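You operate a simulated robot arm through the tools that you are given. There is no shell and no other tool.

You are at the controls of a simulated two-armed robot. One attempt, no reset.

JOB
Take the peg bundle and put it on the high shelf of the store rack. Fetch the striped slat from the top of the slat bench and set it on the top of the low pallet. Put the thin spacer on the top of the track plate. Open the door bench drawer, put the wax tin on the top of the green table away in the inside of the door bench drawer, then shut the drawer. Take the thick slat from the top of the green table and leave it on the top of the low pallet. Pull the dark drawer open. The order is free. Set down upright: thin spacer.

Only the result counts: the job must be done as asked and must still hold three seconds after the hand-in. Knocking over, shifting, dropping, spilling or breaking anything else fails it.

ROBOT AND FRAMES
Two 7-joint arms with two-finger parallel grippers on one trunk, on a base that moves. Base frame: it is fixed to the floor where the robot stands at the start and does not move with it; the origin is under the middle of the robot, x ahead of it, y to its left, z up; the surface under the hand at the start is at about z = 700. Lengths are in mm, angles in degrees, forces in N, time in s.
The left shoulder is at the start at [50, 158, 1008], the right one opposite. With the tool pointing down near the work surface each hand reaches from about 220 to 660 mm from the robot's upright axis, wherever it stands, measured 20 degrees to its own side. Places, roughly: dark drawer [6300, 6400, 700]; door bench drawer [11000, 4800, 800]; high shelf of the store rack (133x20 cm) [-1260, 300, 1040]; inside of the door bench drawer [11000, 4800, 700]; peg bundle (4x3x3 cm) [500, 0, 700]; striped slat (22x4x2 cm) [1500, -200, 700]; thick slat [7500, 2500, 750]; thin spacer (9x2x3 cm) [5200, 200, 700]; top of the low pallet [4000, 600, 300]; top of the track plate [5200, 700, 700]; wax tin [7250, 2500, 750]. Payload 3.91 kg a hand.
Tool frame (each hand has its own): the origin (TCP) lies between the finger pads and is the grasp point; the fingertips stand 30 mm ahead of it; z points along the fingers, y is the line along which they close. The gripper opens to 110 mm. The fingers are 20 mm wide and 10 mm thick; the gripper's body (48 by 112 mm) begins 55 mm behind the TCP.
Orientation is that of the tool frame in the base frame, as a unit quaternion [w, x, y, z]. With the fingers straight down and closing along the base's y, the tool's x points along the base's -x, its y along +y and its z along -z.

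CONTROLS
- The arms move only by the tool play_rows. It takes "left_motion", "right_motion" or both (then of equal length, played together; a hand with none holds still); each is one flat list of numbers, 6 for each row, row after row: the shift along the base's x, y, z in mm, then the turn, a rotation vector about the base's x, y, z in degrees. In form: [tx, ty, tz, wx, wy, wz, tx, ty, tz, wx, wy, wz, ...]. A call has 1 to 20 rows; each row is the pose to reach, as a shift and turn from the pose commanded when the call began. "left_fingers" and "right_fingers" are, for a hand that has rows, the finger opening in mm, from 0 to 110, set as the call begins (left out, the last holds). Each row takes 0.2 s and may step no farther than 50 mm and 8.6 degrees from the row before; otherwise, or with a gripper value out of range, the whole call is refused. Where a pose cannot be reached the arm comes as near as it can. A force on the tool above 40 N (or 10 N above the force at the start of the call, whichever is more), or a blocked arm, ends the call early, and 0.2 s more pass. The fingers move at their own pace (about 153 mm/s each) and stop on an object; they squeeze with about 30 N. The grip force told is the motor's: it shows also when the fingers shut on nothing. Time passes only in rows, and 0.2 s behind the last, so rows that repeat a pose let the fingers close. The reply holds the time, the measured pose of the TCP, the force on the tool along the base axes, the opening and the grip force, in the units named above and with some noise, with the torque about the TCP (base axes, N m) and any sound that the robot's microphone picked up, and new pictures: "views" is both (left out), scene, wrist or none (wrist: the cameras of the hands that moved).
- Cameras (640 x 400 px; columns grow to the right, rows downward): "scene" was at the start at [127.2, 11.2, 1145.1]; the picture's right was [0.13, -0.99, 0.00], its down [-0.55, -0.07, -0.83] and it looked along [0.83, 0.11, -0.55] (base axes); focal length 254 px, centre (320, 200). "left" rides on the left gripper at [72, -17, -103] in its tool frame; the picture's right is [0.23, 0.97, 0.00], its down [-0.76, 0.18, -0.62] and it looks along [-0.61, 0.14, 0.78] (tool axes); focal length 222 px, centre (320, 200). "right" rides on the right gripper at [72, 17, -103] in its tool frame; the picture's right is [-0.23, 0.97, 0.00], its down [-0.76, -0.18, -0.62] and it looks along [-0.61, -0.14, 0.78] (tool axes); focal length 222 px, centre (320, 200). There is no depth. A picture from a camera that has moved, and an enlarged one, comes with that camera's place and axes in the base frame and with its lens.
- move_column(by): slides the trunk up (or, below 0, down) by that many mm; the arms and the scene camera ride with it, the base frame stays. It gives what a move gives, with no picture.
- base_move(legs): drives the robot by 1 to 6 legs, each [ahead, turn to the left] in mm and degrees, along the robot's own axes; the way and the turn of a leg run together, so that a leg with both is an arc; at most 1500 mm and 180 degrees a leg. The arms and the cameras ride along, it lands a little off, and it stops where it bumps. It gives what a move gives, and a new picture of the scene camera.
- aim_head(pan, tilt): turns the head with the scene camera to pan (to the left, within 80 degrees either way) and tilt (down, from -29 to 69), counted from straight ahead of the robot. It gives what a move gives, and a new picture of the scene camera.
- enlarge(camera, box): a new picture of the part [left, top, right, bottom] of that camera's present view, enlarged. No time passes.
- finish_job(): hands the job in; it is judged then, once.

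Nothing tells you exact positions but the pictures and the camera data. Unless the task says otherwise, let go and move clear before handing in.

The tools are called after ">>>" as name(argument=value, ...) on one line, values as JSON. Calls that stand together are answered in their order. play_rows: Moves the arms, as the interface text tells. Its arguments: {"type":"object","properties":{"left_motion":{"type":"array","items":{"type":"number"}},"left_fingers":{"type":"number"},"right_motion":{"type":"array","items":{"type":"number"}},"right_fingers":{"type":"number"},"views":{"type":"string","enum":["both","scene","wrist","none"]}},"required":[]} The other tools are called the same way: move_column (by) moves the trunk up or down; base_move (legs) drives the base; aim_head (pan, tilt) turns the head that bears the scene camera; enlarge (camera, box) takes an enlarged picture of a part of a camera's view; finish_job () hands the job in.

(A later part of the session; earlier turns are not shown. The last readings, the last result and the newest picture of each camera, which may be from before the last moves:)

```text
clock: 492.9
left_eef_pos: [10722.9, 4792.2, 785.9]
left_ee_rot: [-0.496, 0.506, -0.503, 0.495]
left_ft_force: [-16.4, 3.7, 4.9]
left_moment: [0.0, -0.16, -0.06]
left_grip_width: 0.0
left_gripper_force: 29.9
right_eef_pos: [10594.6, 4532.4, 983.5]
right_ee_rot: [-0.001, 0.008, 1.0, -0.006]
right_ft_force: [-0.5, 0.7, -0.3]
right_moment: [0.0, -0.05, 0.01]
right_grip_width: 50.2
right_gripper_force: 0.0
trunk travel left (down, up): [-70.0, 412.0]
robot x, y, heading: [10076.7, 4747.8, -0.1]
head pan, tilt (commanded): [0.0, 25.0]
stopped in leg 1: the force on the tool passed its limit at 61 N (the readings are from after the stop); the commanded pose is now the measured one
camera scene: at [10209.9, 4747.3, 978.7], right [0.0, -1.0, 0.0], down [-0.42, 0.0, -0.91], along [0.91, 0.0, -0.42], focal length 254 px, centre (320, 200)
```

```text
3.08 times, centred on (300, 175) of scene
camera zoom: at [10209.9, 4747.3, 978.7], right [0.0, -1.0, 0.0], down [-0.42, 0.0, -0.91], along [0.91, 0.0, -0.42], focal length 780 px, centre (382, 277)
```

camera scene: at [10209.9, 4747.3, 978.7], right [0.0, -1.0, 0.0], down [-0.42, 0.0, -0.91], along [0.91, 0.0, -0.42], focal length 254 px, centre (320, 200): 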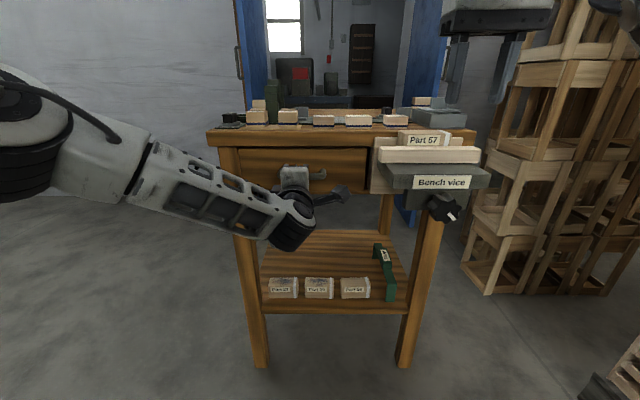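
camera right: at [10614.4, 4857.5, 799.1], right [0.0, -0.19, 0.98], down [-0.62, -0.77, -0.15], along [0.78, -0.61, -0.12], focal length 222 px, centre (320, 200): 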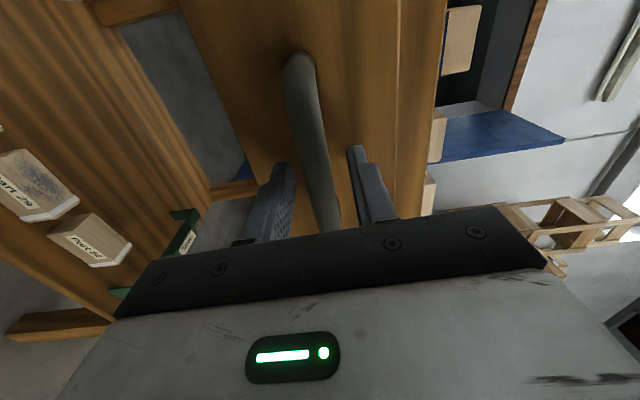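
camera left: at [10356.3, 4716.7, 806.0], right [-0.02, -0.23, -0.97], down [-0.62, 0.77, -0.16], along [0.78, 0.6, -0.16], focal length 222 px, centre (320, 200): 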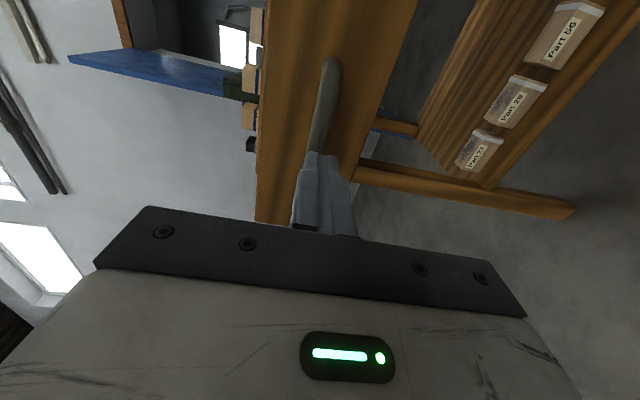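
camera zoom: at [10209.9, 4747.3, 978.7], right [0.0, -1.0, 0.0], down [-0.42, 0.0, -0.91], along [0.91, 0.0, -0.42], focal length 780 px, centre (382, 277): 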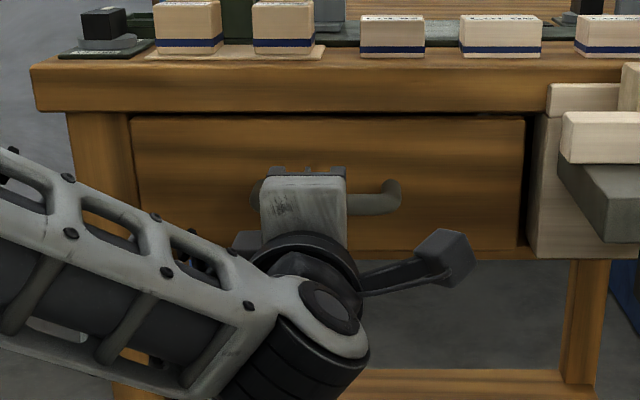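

The drawer face is at x≈10805, flush with the frame and at its stop. I'll back away and check it from a distance.

>>> base_move(legs=[[-250, 0]])

>>> enlarge(camera="scene", box=[220, 100, 440, 230])

>>> enlarge(camera="left", box=[200, 0, 480, 180])

```text
clock: 494.7
left_eef_pos: [10479.5, 4796.5, 785.5]
left_ee_rot: [-0.496, 0.509, -0.505, 0.49]
left_ft_force: [-0.8, 0.4, -0.4]
left_moment: [0.0, -0.01, 0.0]
left_grip_width: 0.1
left_gripper_force: 30.1
right_eef_pos: [10350.7, 4534.9, 981.8]
right_ee_rot: [-0.001, 0.005, 1.0, -0.005]
right_ft_force: [0.0, 0.1, 0.2]
right_moment: [-0.03, 0.03, 0.0]
right_grip_width: 50.1
right_gripper_force: 0.1
trunk travel left (down, up): [-70.0, 412.0]
robot x, y, heading: [9834.3, 4747.3, 0.4]
head pan, tilt (commanded): [0.0, 25.0]
camera scene: at [9966.0, 4747.1, 978.5], right [0.01, -1.0, 0.0], down [-0.42, 0.0, -0.91], along [0.91, 0.0, -0.42], focal length 254 px, centre (320, 200)
```

scene: 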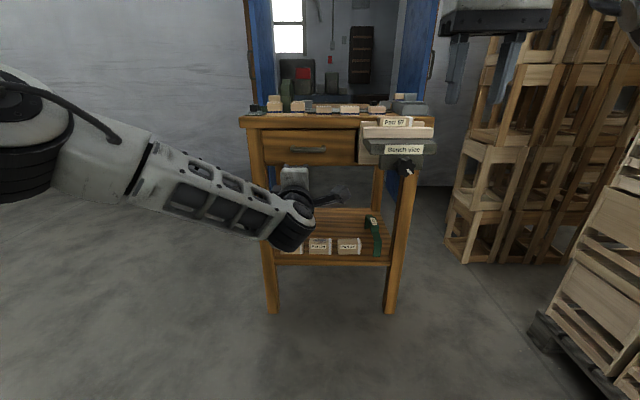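

```text
2.91 times, centred on (330, 165) of scene
camera zoom: at [9966.0, 4747.1, 978.5], right [0.01, -1.0, 0.0], down [-0.42, 0.0, -0.91], along [0.91, 0.0, -0.42], focal length 738 px, centre (291, 302)
```

zoom: 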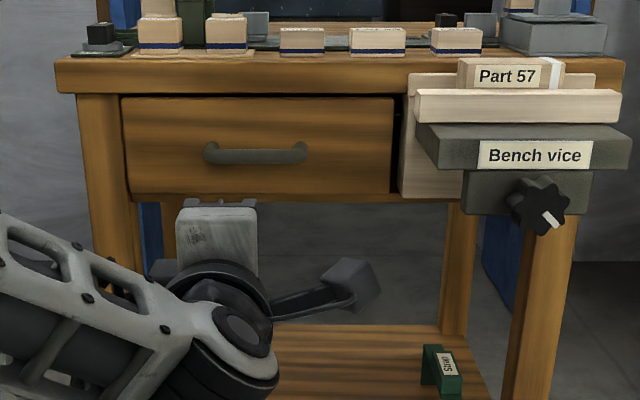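

```text
2.22 times, centred on (340, 90) of left
camera zoom: at [10376.6, 4723.4, 804.5], right [-0.02, -0.23, -0.97], down [-0.63, 0.76, -0.16], along [0.77, 0.61, -0.16], focal length 494 px, centre (276, 444)
```

zoom: 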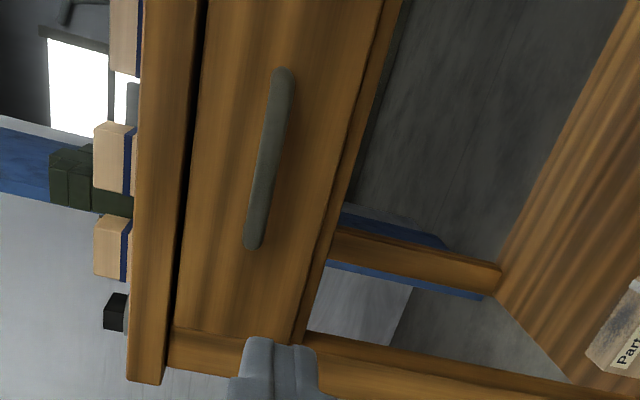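

The drawer is flush and closed. Now for the dark drawer: I'll retract the left hand, raise the trunk for travel, and head west, looking as I go.

>>> play_rows(left_motion=[-30, 0, 0, 0, 0, 0, -60, 0, 0, 0, 0, 0, -90, 0, 0, 0, 0, 0, -120, 0, 0, 0, 0, 0, -150, 0, 0, 0, 0, 0], views="none")

>>> move_column(by=180)

>>> base_move(legs=[[0, -166.6]])

>>> aim_head(pan=-25, tilt=10)

```text
clock: 495.9
left_eef_pos: [10332.8, 4795.5, 784.9]
left_ee_rot: [-0.497, 0.509, -0.503, 0.491]
left_ft_force: [0.2, 0.2, -0.1]
left_moment: [-0.03, 0.02, 0.01]
left_grip_width: 0.1
left_gripper_force: 30.4
right_eef_pos: [10352.0, 4533.9, 983.2]
right_ee_rot: [-0.001, 0.006, 1.0, -0.006]
right_ft_force: [-0.9, 0.2, 0.1]
right_moment: [0.0, 0.01, 0.0]
right_grip_width: 50.1
right_gripper_force: 0.0
trunk travel left (down, up): [-70.0, 412.0]
robot x, y, heading: [9833.0, 4745.9, 0.1]
head pan, tilt (commanded): [0.0, 25.0]
```

```text
clock: 497.9
left_eef_pos: [10332.6, 4796.5, 965.7]
left_ee_rot: [-0.496, 0.508, -0.504, 0.491]
left_ft_force: [-1.0, 0.1, 0.2]
left_moment: [0.01, 0.03, 0.03]
left_grip_width: 0.1
left_gripper_force: 29.7
right_eef_pos: [10351.4, 4534.1, 1162.3]
right_ee_rot: [-0.001, 0.005, 1.0, -0.006]
right_ft_force: [-0.2, -0.4, -1.1]
right_moment: [0.03, 0.0, 0.0]
right_grip_width: 50.2
right_gripper_force: 0.2
trunk travel left (down, up): [-250.0, 232.0]
robot x, y, heading: [9830.8, 4746.2, 0.2]
head pan, tilt (commanded): [0.0, 25.0]
```

```text
clock: 504.9
left_eef_pos: [9379.5, 4540.4, 965.9]
left_ee_rot: [-0.403, 0.415, 0.584, -0.57]
left_ft_force: [-0.7, -0.9, 0.6]
left_moment: [-0.02, 0.01, 0.0]
left_grip_width: 0.2
left_gripper_force: 29.6
right_eef_pos: [9275.9, 4783.5, 1161.9]
right_ee_rot: [-0.006, 0.987, 0.158, 0.0]
right_ft_force: [0.0, 0.6, -0.5]
right_moment: [0.0, 0.01, -0.02]
right_grip_width: 50.3
right_gripper_force: 0.0
trunk travel left (down, up): [-250.0, 232.0]
robot x, y, heading: [9835.2, 4744.3, -161.3]
head pan, tilt (commanded): [0.0, 25.0]
camera scene: at [9708.9, 4703.5, 1158.5], right [-0.33, 0.95, 0.0], down [0.4, 0.14, -0.91], along [-0.86, -0.29, -0.42], focal length 254 px, centre (320, 200)
```

scene: 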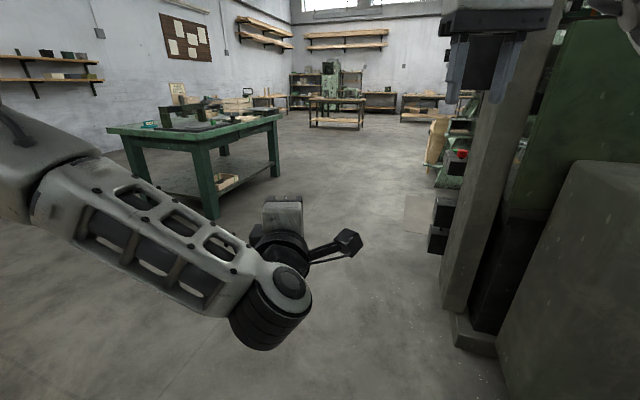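

```text
clock: 505.8
left_eef_pos: [9378.9, 4541.2, 965.6]
left_ee_rot: [-0.404, 0.415, 0.584, -0.57]
left_ft_force: [0.2, 0.4, -0.1]
left_moment: [-0.01, 0.02, 0.02]
left_grip_width: 0.0
left_gripper_force: 29.7
right_eef_pos: [9277.4, 4783.4, 1163.2]
right_ee_rot: [-0.006, 0.988, 0.157, 0.0]
right_ft_force: [-0.9, -0.3, 0.3]
right_moment: [0.01, 0.01, -0.01]
right_grip_width: 50.2
right_gripper_force: 0.1
trunk travel left (down, up): [-250.0, 232.0]
robot x, y, heading: [9834.1, 4746.3, -160.9]
head pan, tilt (commanded): [-25.0, 10.0]
camera scene: at [9703.5, 4743.1, 1182.8], right [0.1, 0.99, 0.0], down [0.17, -0.02, -0.98], along [-0.98, 0.1, -0.17], focal length 254 px, centre (320, 200)
```

scene: 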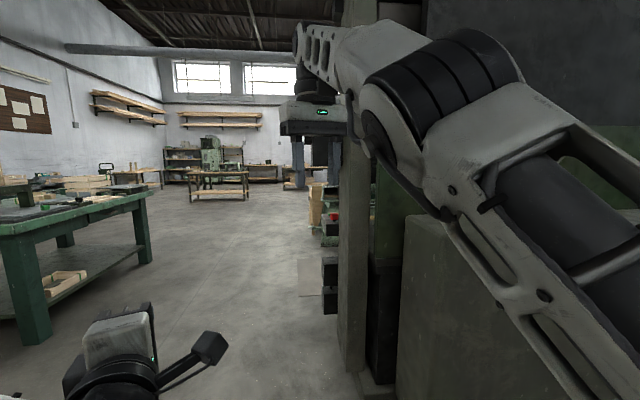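

The lane between the press (y≥5070) and the green table (y≤3370) is clear. I'll drive to about (8400, 4250) and then west.

>>> base_move(legs=[[1500, 0], [0, -19], [1000, 0]])

>>> aim_head(pan=-50, tilt=12)

```text
clock: 518.9
left_eef_pos: [6966.2, 4141.0, 965.0]
left_ee_rot: [-0.482, 0.496, 0.517, -0.504]
left_ft_force: [0.2, 0.2, 0.0]
left_moment: [0.03, 0.04, 0.0]
left_grip_width: 0.0
left_gripper_force: 30.2
right_eef_pos: [6939.5, 4401.2, 1161.3]
right_ee_rot: [-0.007, 1.0, 0.011, 0.001]
right_ft_force: [-0.3, 0.7, 0.6]
right_moment: [0.02, 0.02, 0.03]
right_grip_width: 50.2
right_gripper_force: 0.0
trunk travel left (down, up): [-250.0, 232.0]
robot x, y, heading: [7465.7, 4205.8, -177.8]
head pan, tilt (commanded): [-25.0, 10.0]
camera scene: at [7336.5, 4239.5, 1182.9], right [0.39, 0.92, 0.0], down [0.16, -0.07, -0.98], along [-0.91, 0.38, -0.17], focal length 254 px, centre (320, 200)
```

scene: 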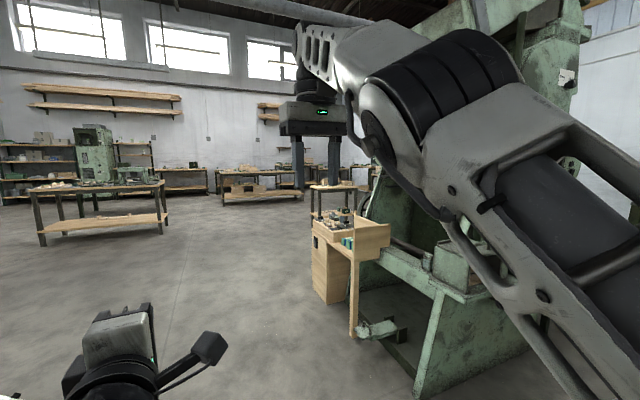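

```text
clock: 519.8
left_eef_pos: [6967.1, 4140.6, 966.0]
left_ee_rot: [-0.483, 0.496, 0.516, -0.504]
left_ft_force: [0.2, 1.1, 0.1]
left_moment: [0.03, 0.04, -0.05]
left_grip_width: 0.0
left_gripper_force: 29.8
right_eef_pos: [6939.3, 4401.5, 1161.4]
right_ee_rot: [-0.007, 1.0, 0.011, 0.001]
right_ft_force: [0.1, 0.1, -0.1]
right_moment: [-0.01, 0.0, -0.02]
right_grip_width: 50.3
right_gripper_force: 0.1
trunk travel left (down, up): [-250.0, 232.0]
robot x, y, heading: [7461.2, 4207.1, -177.8]
head pan, tilt (commanded): [-50.0, 12.0]
camera scene: at [7359.6, 4272.5, 1179.6], right [0.74, 0.67, 0.0], down [0.14, -0.15, -0.98], along [-0.66, 0.72, -0.21], focal length 254 px, centre (320, 200)
```

scene: 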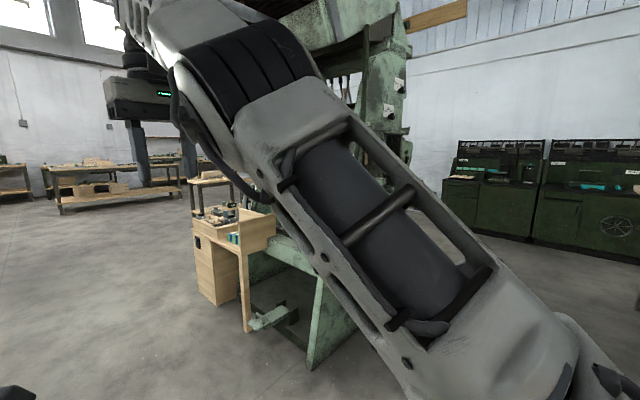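

I'm at (7465,4206). A light-green machine stands at about [6300–6500, 5050+], and the dark drawer should be behind it near [6300,6400]. I'll go north between the two machines and look west.

>>> base_move(legs=[[0, -85], [1200, 0]])

>>> aim_head(pan=50, tilt=12)

>>> aim_head(pan=10, tilt=12)

```text
clock: 529.5
left_eef_pos: [7244.8, 5879.9, 966.5]
left_ee_rot: [-0.697, 0.716, 0.035, -0.034]
left_ft_force: [-0.7, 0.2, 0.2]
left_moment: [0.02, 0.01, -0.01]
left_grip_width: 0.0
left_gripper_force: 30.1
right_eef_pos: [7504.3, 5920.7, 1162.1]
right_ee_rot: [-0.004, 0.735, -0.678, 0.005]
right_ft_force: [0.9, 1.1, -0.8]
right_moment: [-0.01, -0.05, 0.0]
right_grip_width: 49.9
right_gripper_force: 0.1
trunk travel left (down, up): [-250.0, 232.0]
robot x, y, heading: [7337.0, 5389.4, 95.6]
head pan, tilt (commanded): [-50.0, 12.0]
camera scene: at [7399.4, 5493.0, 1179.6], right [0.71, -0.7, 0.0], down [-0.15, -0.15, -0.98], along [0.69, 0.7, -0.21], focal length 254 px, centre (320, 200)
```

scene: 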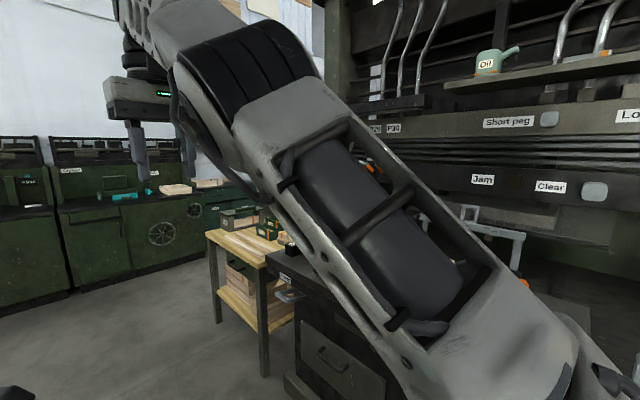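

```text
clock: 531.2
left_eef_pos: [7244.2, 5878.6, 965.2]
left_ee_rot: [-0.698, 0.715, 0.035, -0.036]
left_ft_force: [0.7, 0.9, 0.4]
left_moment: [0.0, -0.01, 0.01]
left_grip_width: 0.2
left_gripper_force: 30.5
right_eef_pos: [7504.3, 5920.7, 1162.1]
right_ee_rot: [-0.004, 0.735, -0.678, 0.005]
right_ft_force: [0.0, 0.0, 0.0]
right_moment: [-0.01, 0.02, 0.01]
right_grip_width: 50.0
right_gripper_force: 0.1
trunk travel left (down, up): [-250.0, 232.0]
robot x, y, heading: [7335.6, 5388.2, 95.6]
head pan, tilt (commanded): [50.0, 12.0]
camera scene: at [7257.3, 5479.6, 1179.6], right [0.57, 0.82, 0.0], down [0.17, -0.12, -0.98], along [-0.8, 0.56, -0.21], focal length 254 px, centre (320, 200)
```

scene: 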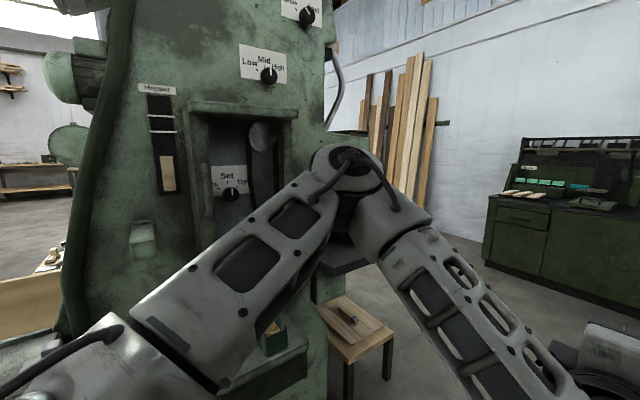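

```text
clock: 532.3
left_eef_pos: [7245.4, 5879.3, 966.1]
left_ee_rot: [-0.697, 0.715, 0.034, -0.035]
left_ft_force: [0.2, 0.2, 0.2]
left_moment: [-0.04, -0.04, 0.01]
left_grip_width: 0.0
left_gripper_force: 30.2
right_eef_pos: [7505.1, 5922.0, 1162.1]
right_ee_rot: [-0.004, 0.734, -0.679, 0.005]
right_ft_force: [-0.2, 0.6, -0.1]
right_moment: [-0.03, 0.02, -0.01]
right_grip_width: 50.3
right_gripper_force: 0.1
trunk travel left (down, up): [-250.0, 232.0]
robot x, y, heading: [7336.6, 5385.2, 95.4]
head pan, tilt (commanded): [10.0, 12.0]
camera scene: at [7309.2, 5516.5, 1179.6], right [0.96, 0.27, 0.0], down [0.06, -0.2, -0.98], along [-0.26, 0.94, -0.21], focal length 254 px, centre (320, 200)
```

scene: 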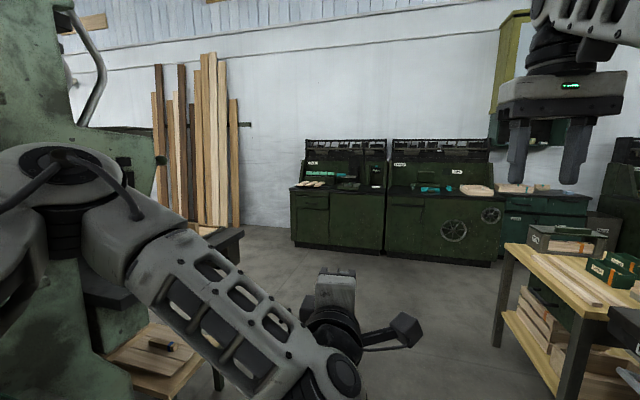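

The dark bench looks to be just behind the light-green machine, its near leg around [6558,6370]. I'll move north past the machine and look west at it.

>>> base_move(legs=[[0, -8], [1150, 0]])

>>> aim_head(pan=75, tilt=20)

```text
clock: 538.8
left_eef_pos: [7369.2, 7042.9, 966.3]
left_ee_rot: [-0.697, 0.716, -0.016, 0.015]
left_ft_force: [0.2, -0.3, -0.2]
left_moment: [0.01, 0.01, -0.01]
left_grip_width: 0.0
left_gripper_force: 28.9
right_eef_pos: [7633.8, 7047.6, 1162.1]
right_ee_rot: [0.004, -0.684, 0.73, -0.005]
right_ft_force: [-0.3, 0.4, -0.2]
right_moment: [-0.02, 0.01, -0.03]
right_grip_width: 49.8
right_gripper_force: 0.0
trunk travel left (down, up): [-250.0, 232.0]
robot x, y, heading: [7393.5, 6541.0, 87.3]
head pan, tilt (commanded): [10.0, 12.0]
camera scene: at [7382.4, 6674.8, 1179.6], right [0.99, 0.13, 0.0], down [0.03, -0.21, -0.98], along [-0.12, 0.97, -0.21], focal length 254 px, centre (320, 200)
```

scene: 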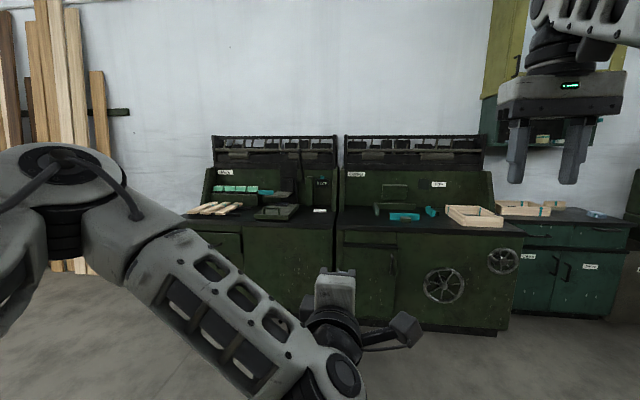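

```text
clock: 540.1
left_eef_pos: [7369.3, 7043.2, 965.7]
left_ee_rot: [-0.698, 0.716, -0.017, 0.016]
left_ft_force: [0.9, -0.2, 0.5]
left_moment: [0.0, 0.0, 0.02]
left_grip_width: 0.0
left_gripper_force: 29.7
right_eef_pos: [7634.0, 7047.4, 1162.3]
right_ee_rot: [0.003, -0.684, 0.729, -0.005]
right_ft_force: [-0.1, -0.5, -0.4]
right_moment: [0.01, -0.05, 0.03]
right_grip_width: 50.0
right_gripper_force: 0.1
trunk travel left (down, up): [-250.0, 232.0]
robot x, y, heading: [7391.7, 6543.1, 87.4]
head pan, tilt (commanded): [75.0, 20.0]
camera scene: at [7305.5, 6610.7, 1166.6], right [0.31, 0.95, 0.0], down [0.33, -0.1, -0.94], along [-0.89, 0.29, -0.34], focal length 254 px, centre (320, 200)
```

scene: 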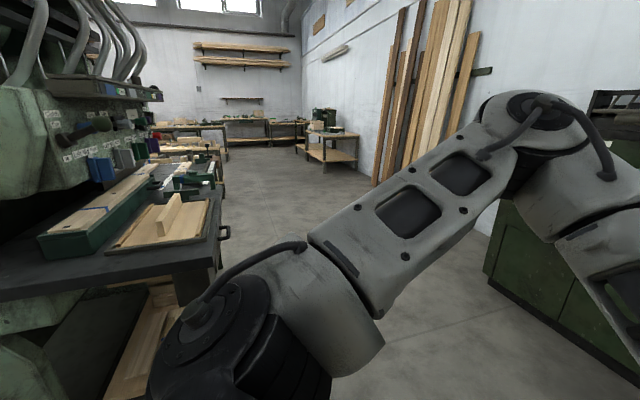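

I see a dark bench behind the machine with drawers on its north face. I'll zoom in on the handles.

>>> enlarge(camera="scene", box=[100, 130, 260, 290])

```text
2.50 times, centred on (180, 210) of scene
camera zoom: at [7305.5, 6610.7, 1166.6], right [0.31, 0.95, 0.0], down [0.33, -0.1, -0.94], along [-0.89, 0.29, -0.34], focal length 634 px, centre (670, 175)
```

zoom: 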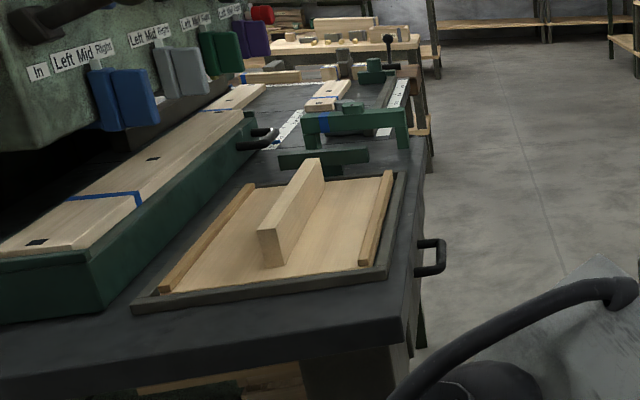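

The dark drawer's bar handle is at about [6295,6545,685] on the bench's north face. I'll drive around to face it from the north.

>>> base_move(legs=[[0, 61], [1330, 0], [0, 121]])

>>> aim_head(pan=0, tilt=30)

```text
clock: 554.6
left_eef_pos: [6348.2, 6743.1, 965.9]
left_ee_rot: [0.016, -0.014, 0.716, -0.698]
left_ft_force: [-0.2, 0.2, 0.3]
left_moment: [-0.02, -0.01, 0.01]
left_grip_width: 0.0
left_gripper_force: 29.8
right_eef_pos: [6086.1, 6715.4, 1162.4]
right_ee_rot: [-0.005, 0.698, 0.716, -0.004]
right_ft_force: [0.5, -0.2, 0.3]
right_moment: [0.04, -0.01, 0.03]
right_grip_width: 50.1
right_gripper_force: 0.0
trunk travel left (down, up): [-250.0, 232.0]
robot x, y, heading: [6283.7, 7239.1, -87.9]
head pan, tilt (commanded): [75.0, 20.0]
camera scene: at [6374.2, 7177.9, 1166.6], right [-0.22, -0.97, 0.0], down [-0.33, 0.08, -0.94], along [0.92, -0.21, -0.34], focal length 254 px, centre (320, 200)
```

scene: 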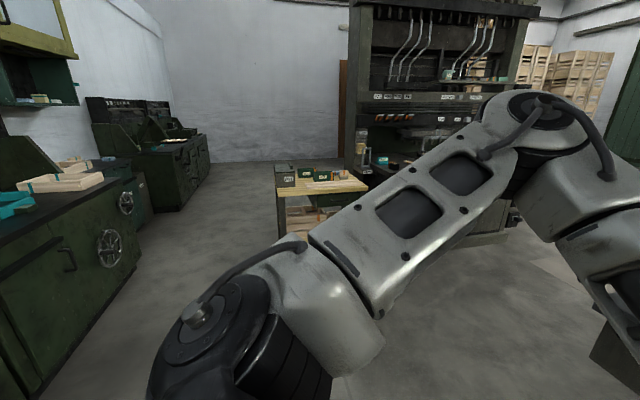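

```text
clock: 556.0
left_eef_pos: [6348.1, 6743.4, 966.7]
left_ee_rot: [0.016, -0.015, 0.715, -0.699]
left_ft_force: [-0.8, 0.0, 1.0]
left_moment: [0.01, -0.01, 0.01]
left_grip_width: 0.0
left_gripper_force: 29.6
right_eef_pos: [6087.2, 6715.0, 1163.5]
right_ee_rot: [-0.005, 0.699, 0.715, -0.004]
right_ft_force: [-0.9, -0.1, 1.1]
right_moment: [-0.01, -0.02, -0.03]
right_grip_width: 50.1
right_gripper_force: 0.0
trunk travel left (down, up): [-250.0, 232.0]
robot x, y, heading: [6281.8, 7240.3, -88.2]
head pan, tilt (commanded): [0.0, 30.0]
camera scene: at [6286.8, 7108.3, 1150.6], right [-1.0, -0.04, 0.0], down [-0.02, 0.5, -0.87], along [0.03, -0.87, -0.5], focal length 254 px, centre (320, 200)
```

scene: 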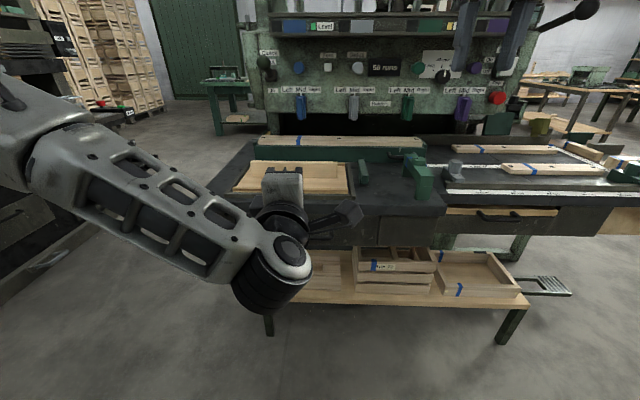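

The bench front is partly hidden by my left hand. I'll move the hand aside, lower the trunk and look at the drawer front.

>>> play_rows(left_motion=[40, 0, 0, 0, 0, 0, 80, 0, 0, 0, 0, 0, 120, 5, 0, 0, 0, 0, 150, 10, 0, 0, 0, 0], views="scene")

>>> enlarge(camera="scene", box=[220, 130, 600, 330])

```text
clock: 557.0
left_eef_pos: [6448.6, 6754.5, 999.2]
left_ee_rot: [0.019, -0.019, 0.72, -0.693]
left_ft_force: [0.2, 0.4, 0.7]
left_moment: [0.0, 0.04, -0.03]
left_grip_width: 0.0
left_gripper_force: 30.4
left hand out of reach, approached as far as the arm can: row 2, 3, 4
right_eef_pos: [6087.0, 6715.3, 1162.4]
right_ee_rot: [-0.005, 0.699, 0.715, -0.004]
right_ft_force: [0.3, 0.3, 0.5]
right_moment: [0.02, 0.03, -0.03]
right_grip_width: 50.3
right_gripper_force: 0.0
trunk travel left (down, up): [-250.0, 232.0]
robot x, y, heading: [6283.5, 7238.0, -88.1]
head pan, tilt (commanded): [0.0, 30.0]
camera scene: at [6287.3, 7108.6, 1150.6], right [-1.0, -0.04, 0.0], down [-0.02, 0.5, -0.87], along [0.03, -0.87, -0.5], focal length 254 px, centre (320, 200)
```

scene: 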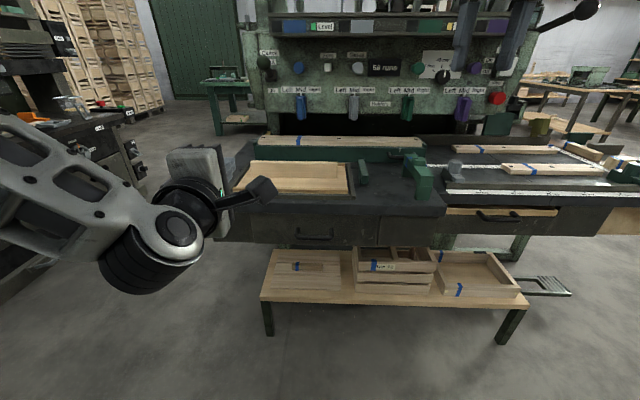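

```text
1.68 times, centred on (410, 230) of scene
camera zoom: at [6287.3, 7108.6, 1150.6], right [-1.0, -0.04, 0.0], down [-0.02, 0.5, -0.87], along [0.03, -0.87, -0.5], focal length 427 px, centre (168, 150)
```

zoom: 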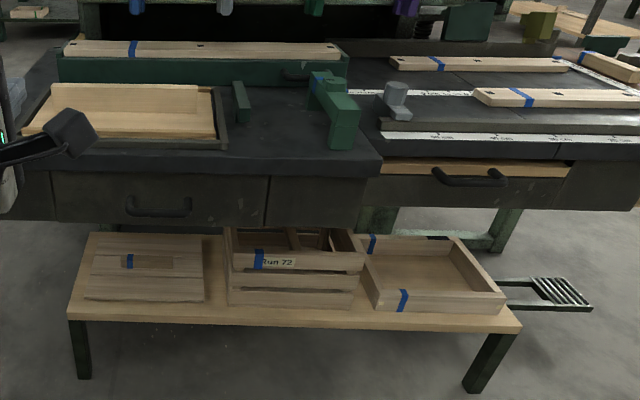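

The dark drawer is the left one, its handle near [6321,6545,718], matching the stated place. I'll bring the hand back in line, lower the trunk, and triangulate the handle.

>>> play_rows(left_motion=[-30, 0, -10, 0, 0, 0, -60, 0, -20, 0, 0, 0, -90, 5, -30, 0, 0, 0, -115, 15, -35, 0, 0, 0], views="none")

>>> move_column(by=-245)

>>> aim_head(pan=0, tilt=15)

>>> enlarge(camera="left", box=[0, 0, 640, 400])

```text
clock: 558.0
left_eef_pos: [6328.8, 6771.7, 964.3]
left_ee_rot: [0.015, -0.014, 0.716, -0.698]
left_ft_force: [-0.4, 0.0, 0.3]
left_moment: [0.02, 0.0, -0.03]
left_grip_width: 0.0
left_gripper_force: 30.0
right_eef_pos: [6086.1, 6716.1, 1161.6]
right_ee_rot: [-0.004, 0.7, 0.714, -0.003]
right_ft_force: [-0.8, 0.0, 0.1]
right_moment: [0.06, -0.02, 0.0]
right_grip_width: 50.0
right_gripper_force: 0.1
trunk travel left (down, up): [-250.0, 232.0]
robot x, y, heading: [6282.7, 7239.1, -88.0]
head pan, tilt (commanded): [0.0, 30.0]
```

```text
clock: 560.6
left_eef_pos: [6329.6, 6772.3, 720.5]
left_ee_rot: [0.015, -0.015, 0.716, -0.698]
left_ft_force: [0.0, -0.3, -0.6]
left_moment: [0.0, -0.01, 0.05]
left_grip_width: 0.1
left_gripper_force: 30.1
right_eef_pos: [6086.9, 6716.9, 916.5]
right_ee_rot: [-0.005, 0.699, 0.716, -0.003]
right_ft_force: [-0.7, 0.2, -0.4]
right_moment: [0.03, -0.03, -0.01]
right_grip_width: 50.0
right_gripper_force: 0.0
trunk travel left (down, up): [-5.0, 477.0]
robot x, y, heading: [6282.1, 7240.0, -87.9]
head pan, tilt (commanded): [0.0, 30.0]
```

```text
clock: 561.4
left_eef_pos: [6329.3, 6772.3, 720.2]
left_ee_rot: [0.015, -0.015, 0.716, -0.698]
left_ft_force: [0.1, -1.1, -0.4]
left_moment: [-0.01, 0.01, -0.01]
left_grip_width: 0.0
left_gripper_force: 29.6
right_eef_pos: [6086.5, 6714.8, 916.5]
right_ee_rot: [-0.005, 0.699, 0.715, -0.005]
right_ft_force: [0.2, 0.7, -0.1]
right_moment: [-0.02, 0.02, 0.01]
right_grip_width: 50.1
right_gripper_force: 0.2
trunk travel left (down, up): [-5.0, 477.0]
robot x, y, heading: [6285.0, 7239.2, -87.9]
head pan, tilt (commanded): [0.0, 15.0]
camera scene: at [6286.9, 7105.3, 929.7], right [-1.0, -0.04, 0.0], down [-0.01, 0.26, -0.97], along [0.04, -0.97, -0.26], focal length 254 px, centre (320, 200)
```

scene: 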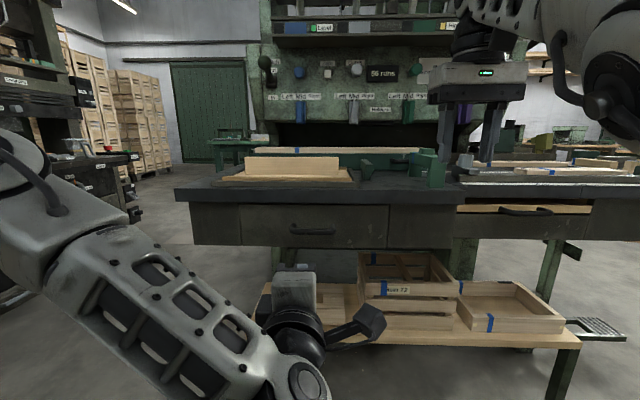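

```text
1.00 times, centred on (320, 200) of left (not enlarged: the box is as wide or as high as the picture)
camera zoom: at [6251.5, 6873.1, 740.7], right [-0.23, 0.02, -0.97], down [0.73, 0.66, -0.16], along [0.64, -0.75, -0.16], focal length 222 px, centre (320, 200)
```

zoom: 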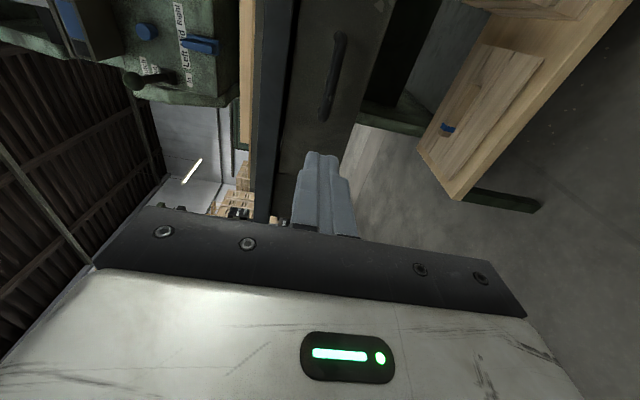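

>>> enlarge(camera="scene", box=[230, 190, 400, 260])

>>> enlarge(camera="left", box=[240, 0, 420, 180])

```text
3.76 times, centred on (315, 225) of scene
camera zoom: at [6286.9, 7105.3, 929.7], right [-1.0, -0.04, 0.0], down [-0.01, 0.26, -0.97], along [0.04, -0.97, -0.26], focal length 955 px, centre (339, 106)
```

zoom: 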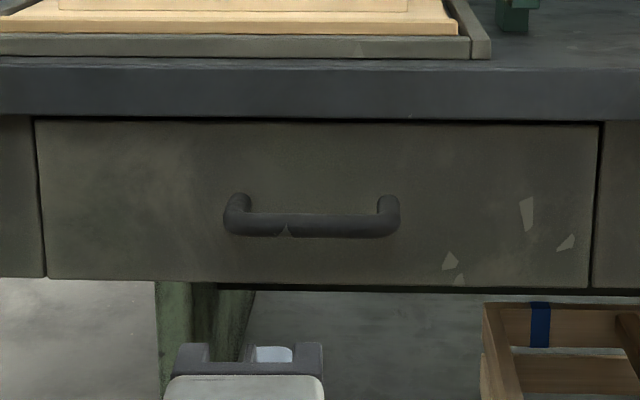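

```text
2.22 times, centred on (330, 90) of left
camera zoom: at [6251.5, 6873.1, 740.7], right [-0.23, 0.02, -0.97], down [0.73, 0.66, -0.16], along [0.64, -0.75, -0.16], focal length 494 px, centre (298, 444)
```

zoom: 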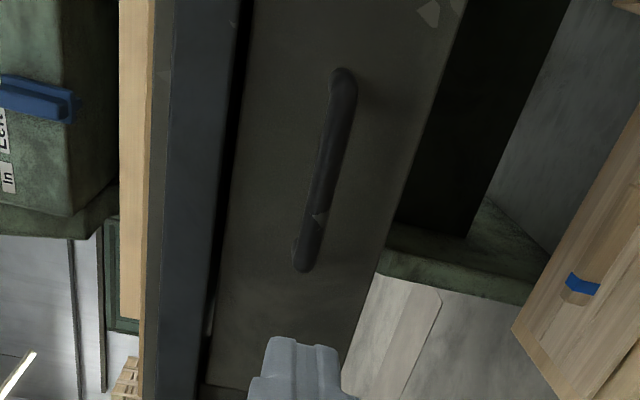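

Combining the views, the handle bar is at about [6329,6545,700]. I'll square the base to heading -90 so that reversing pulls straight, then line the hand up.

>>> base_move(legs=[[0, -2.1]])

>>> play_rows(left_motion=[0, 0, 0, 0, 0, 0, 0, 0, 0, 0, 0, 0], left_fingers=46, views="wrist")

```text
clock: 562.1
left_eef_pos: [6313.2, 6770.1, 720.0]
left_ee_rot: [0.003, -0.002, 0.715, -0.699]
left_ft_force: [0.4, -0.2, -0.5]
left_moment: [0.01, -0.03, -0.03]
left_grip_width: 0.0
left_gripper_force: 30.0
right_eef_pos: [6068.0, 6723.3, 918.0]
right_ee_rot: [-0.004, 0.712, 0.702, -0.003]
right_ft_force: [-0.1, 0.2, 0.3]
right_moment: [-0.01, 0.0, -0.01]
right_grip_width: 50.0
right_gripper_force: 0.1
trunk travel left (down, up): [-5.0, 477.0]
robot x, y, heading: [6283.4, 7237.0, -89.8]
head pan, tilt (commanded): [0.0, 15.0]
camera scene: at [6282.1, 7105.2, 929.8], right [-1.0, 0.0, 0.0], down [0.0, 0.26, -0.97], along [0.0, -0.97, -0.26], focal length 254 px, centre (320, 200)
```

scene: 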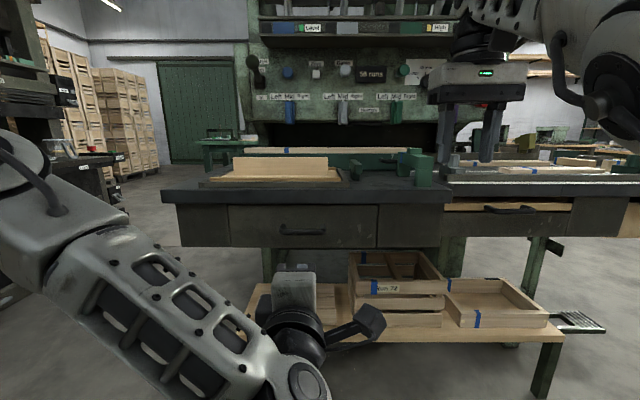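

```text
clock: 562.7
left_eef_pos: [6312.7, 6769.8, 720.0]
left_ee_rot: [0.003, -0.002, 0.716, -0.699]
left_ft_force: [0.1, -0.6, -0.1]
left_moment: [0.0, -0.02, -0.01]
left_grip_width: 46.0
left_gripper_force: 0.1
right_eef_pos: [6068.6, 6723.7, 917.1]
right_ee_rot: [-0.005, 0.712, 0.702, -0.004]
right_ft_force: [0.6, 0.1, 0.8]
right_moment: [0.03, 0.01, 0.03]
right_grip_width: 50.1
right_gripper_force: 0.0
trunk travel left (down, up): [-5.0, 477.0]
robot x, y, heading: [6282.1, 7238.9, -89.8]
head pan, tilt (commanded): [0.0, 15.0]
camera left: at [6238.6, 6874.3, 740.8], right [-0.23, 0.02, -0.97], down [0.76, 0.63, -0.16], along [0.61, -0.77, -0.16], focal length 222 px, centre (320, 200)
```

left: 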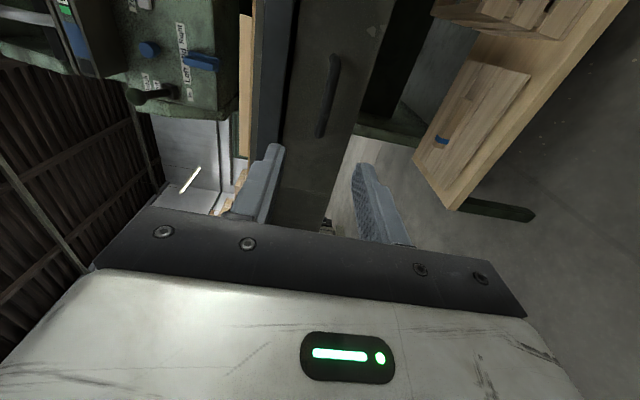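

Aligned. I'll advance with the fingers open vertically and stop just short of the bar to check.

>>> play_rows(left_motion=[2, -40, -5, 0, 0, 0, 4, -80, -10, 0, 0, 0, 6, -115, -14, 0, 0, 0, 8, -145, -17, 0, 0, 0, 9, -170, -18, 0, 0, 0], views="both")

>>> enlarge(camera="left", box=[200, 0, 440, 220])

>>> enlarge(camera="scene", box=[210, 180, 400, 300])

```text
clock: 563.9
left_eef_pos: [6320.9, 6600.5, 701.0]
left_ee_rot: [0.003, -0.001, 0.717, -0.697]
left_ft_force: [-0.4, -0.5, -0.3]
left_moment: [0.01, 0.02, 0.02]
left_grip_width: 46.2
left_gripper_force: 0.2
right_eef_pos: [6068.5, 6723.9, 917.5]
right_ee_rot: [-0.005, 0.712, 0.702, -0.005]
right_ft_force: [0.2, -0.2, -0.2]
right_moment: [0.04, 0.0, 0.01]
right_grip_width: 50.1
right_gripper_force: 0.0
trunk travel left (down, up): [-5.0, 477.0]
robot x, y, heading: [6280.8, 7239.7, -89.7]
head pan, tilt (commanded): [0.0, 15.0]
camera scene: at [6282.1, 7105.2, 929.8], right [-1.0, 0.0, 0.0], down [0.0, 0.26, -0.97], along [0.0, -0.97, -0.26], focal length 254 px, centre (320, 200)
camera left: at [6247.5, 6704.9, 721.0], right [-0.23, 0.02, -0.97], down [0.76, 0.63, -0.16], along [0.61, -0.77, -0.16], focal length 222 px, centre (320, 200)
```

scene: 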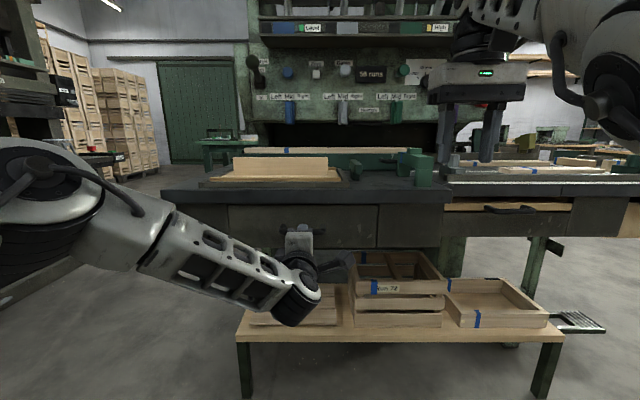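
left: 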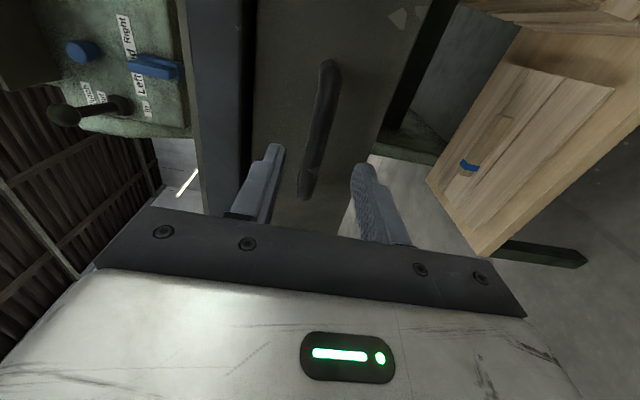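

```text
1.82 times, centred on (320, 110) of left
camera zoom: at [6247.5, 6704.9, 721.0], right [-0.23, 0.02, -0.97], down [0.76, 0.63, -0.16], along [0.61, -0.77, -0.16], focal length 404 px, centre (320, 364)
```

zoom: 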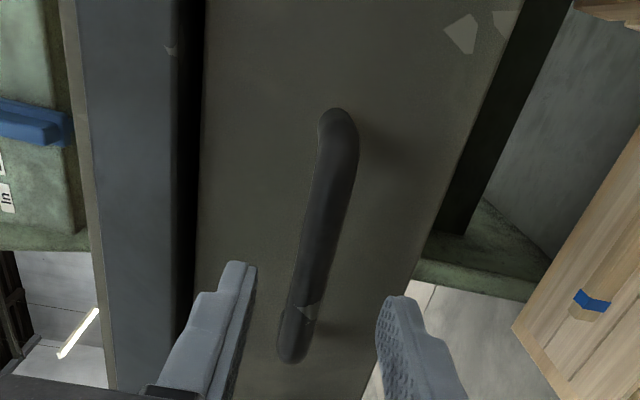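

```text
3.33 times, centred on (305, 240) of scene
camera zoom: at [6282.1, 7105.2, 929.8], right [-1.0, 0.0, 0.0], down [0.0, 0.26, -0.97], along [0.0, -0.97, -0.26], focal length 846 px, centre (370, 67)
```

zoom: 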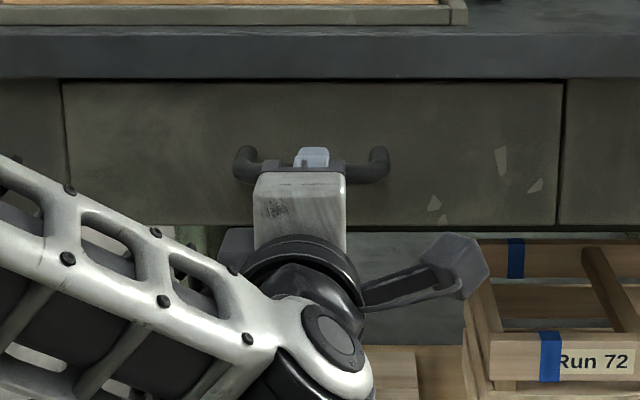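

The bar sits between the fingers. I'll advance 42 mm and close.

>>> play_rows(left_motion=[0, -14, 1, 0, 0, 0, 0, -28, 2, 0, 0, 0, 0, -42, 2, 0, 0, 0], views="wrist")

>>> play_rows(left_motion=[0, 0, 0, 0, 0, 0, 0, 0, 0, 0, 0, 0, 0, 0, 0, 0, 0, 0], left_fingers=3, views="both")

```text
clock: 564.7
left_eef_pos: [6321.4, 6558.5, 703.9]
left_ee_rot: [0.002, -0.001, 0.717, -0.698]
left_ft_force: [-0.2, -0.1, -0.9]
left_moment: [-0.04, -0.02, -0.02]
left_grip_width: 46.2
left_gripper_force: 0.1
right_eef_pos: [6068.3, 6723.0, 917.4]
right_ee_rot: [-0.005, 0.712, 0.703, -0.003]
right_ft_force: [-0.2, -0.5, 0.1]
right_moment: [0.02, 0.03, 0.02]
right_grip_width: 49.6
right_gripper_force: 0.0
trunk travel left (down, up): [-5.0, 477.0]
robot x, y, heading: [6284.7, 7241.6, -89.9]
head pan, tilt (commanded): [0.0, 15.0]
camera left: at [6247.0, 6661.8, 724.7], right [-0.23, 0.02, -0.97], down [0.76, 0.63, -0.16], along [0.61, -0.77, -0.16], focal length 222 px, centre (320, 200)
```

left: 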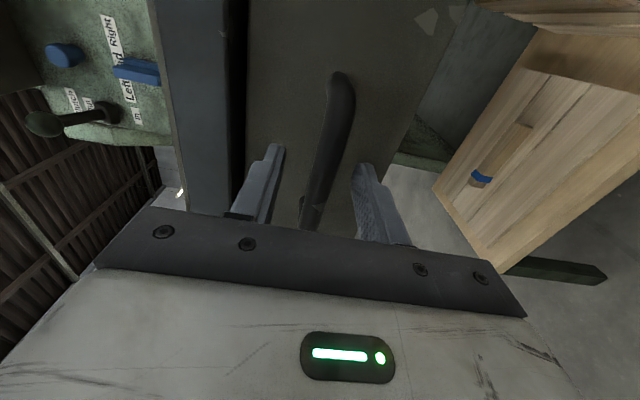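

```text
clock: 565.5
left_eef_pos: [6320.6, 6556.6, 702.9]
left_ee_rot: [0.002, -0.002, 0.718, -0.696]
left_ft_force: [1.1, 1.8, -7.9]
left_moment: [0.14, 0.02, -0.11]
left_grip_width: 15.8
left_gripper_force: 45.0
right_eef_pos: [6069.4, 6722.6, 915.9]
right_ee_rot: [-0.005, 0.712, 0.702, -0.003]
right_ft_force: [0.1, 0.4, 0.8]
right_moment: [0.01, -0.02, 0.01]
right_grip_width: 50.0
right_gripper_force: 0.1
trunk travel left (down, up): [-5.0, 477.0]
robot x, y, heading: [6279.9, 7239.0, -89.7]
head pan, tilt (commanded): [0.0, 15.0]
camera scene: at [6282.2, 7104.7, 929.6], right [-1.0, 0.0, 0.0], down [0.0, 0.26, -0.97], along [0.0, -0.97, -0.26], focal length 254 px, centre (320, 200)
camera left: at [6247.0, 6661.9, 723.0], right [-0.23, 0.03, -0.97], down [0.76, 0.63, -0.16], along [0.61, -0.77, -0.16], focal length 222 px, centre (320, 200)
```

scene: 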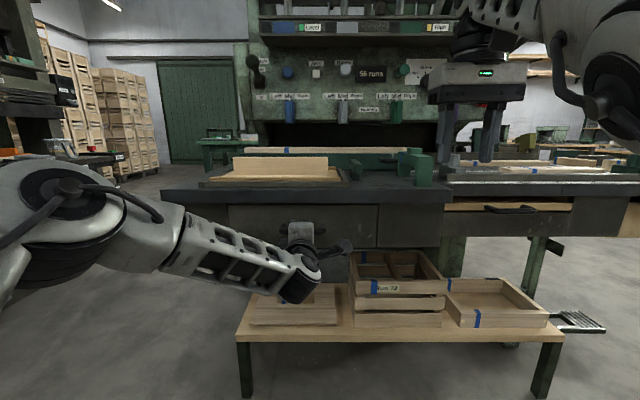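
left: 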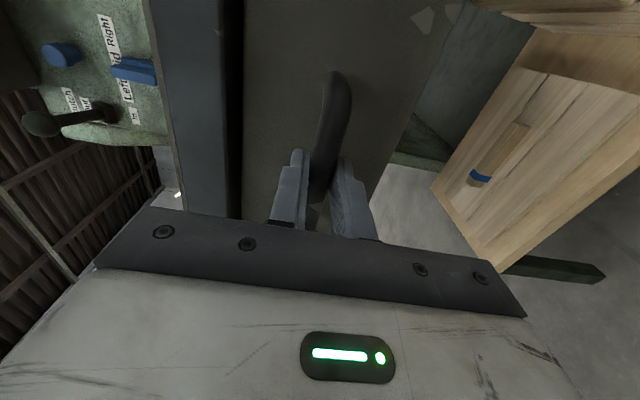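

The handle is gripped. I'll pull by reversing the base, in stages.

>>> base_move(legs=[[-50, 0]])

>>> base_move(legs=[[-90, 0]])

```text
clock: 566.5
left_eef_pos: [6321.6, 6608.5, 701.1]
left_ee_rot: [0.002, -0.002, 0.717, -0.697]
left_ft_force: [0.6, 1.2, -12.4]
left_moment: [0.23, 0.06, -0.18]
left_grip_width: 15.6
left_gripper_force: 45.3
right_eef_pos: [6068.7, 6773.6, 916.8]
right_ee_rot: [-0.005, 0.712, 0.703, -0.004]
right_ft_force: [-0.2, -0.1, -0.1]
right_moment: [0.01, 0.01, -0.03]
right_grip_width: 50.0
right_gripper_force: 0.1
trunk travel left (down, up): [-5.0, 477.0]
robot x, y, heading: [6280.0, 7286.3, -90.1]
head pan, tilt (commanded): [0.0, 15.0]
camera scene: at [6282.1, 7154.7, 929.5], right [-1.0, 0.0, 0.0], down [0.0, 0.26, -0.97], along [0.0, -0.97, -0.26], focal length 254 px, centre (320, 200)
```

scene: 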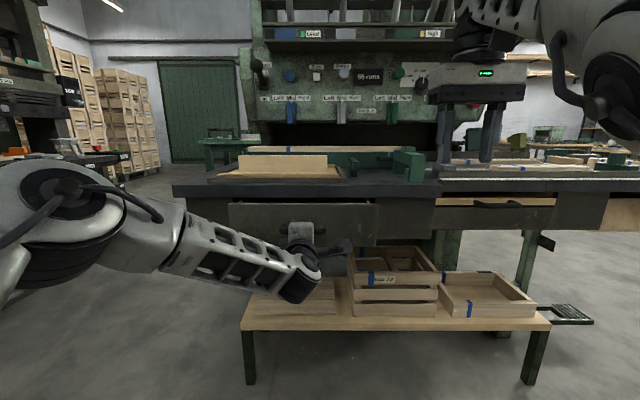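

```text
clock: 567.6
left_eef_pos: [6321.0, 6698.4, 702.2]
left_ee_rot: [0.002, 0.0, 0.717, -0.697]
left_ft_force: [1.5, 0.4, -5.4]
left_moment: [0.13, 0.04, -0.13]
left_grip_width: 15.6
left_gripper_force: 45.0
right_eef_pos: [6067.2, 6861.2, 915.5]
right_ee_rot: [-0.005, 0.712, 0.702, -0.003]
right_ft_force: [-0.2, 0.1, 0.1]
right_moment: [0.04, 0.0, -0.03]
right_grip_width: 50.0
right_gripper_force: 0.1
trunk travel left (down, up): [-5.0, 477.0]
robot x, y, heading: [6281.6, 7380.3, -89.8]
head pan, tilt (commanded): [0.0, 15.0]
camera scene: at [6282.0, 7244.3, 929.7], right [-1.0, 0.0, 0.0], down [0.0, 0.26, -0.97], along [0.0, -0.97, -0.26], focal length 254 px, centre (320, 200)
```

scene: 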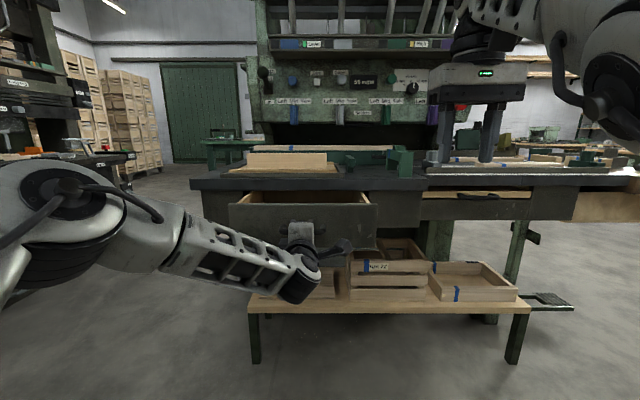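

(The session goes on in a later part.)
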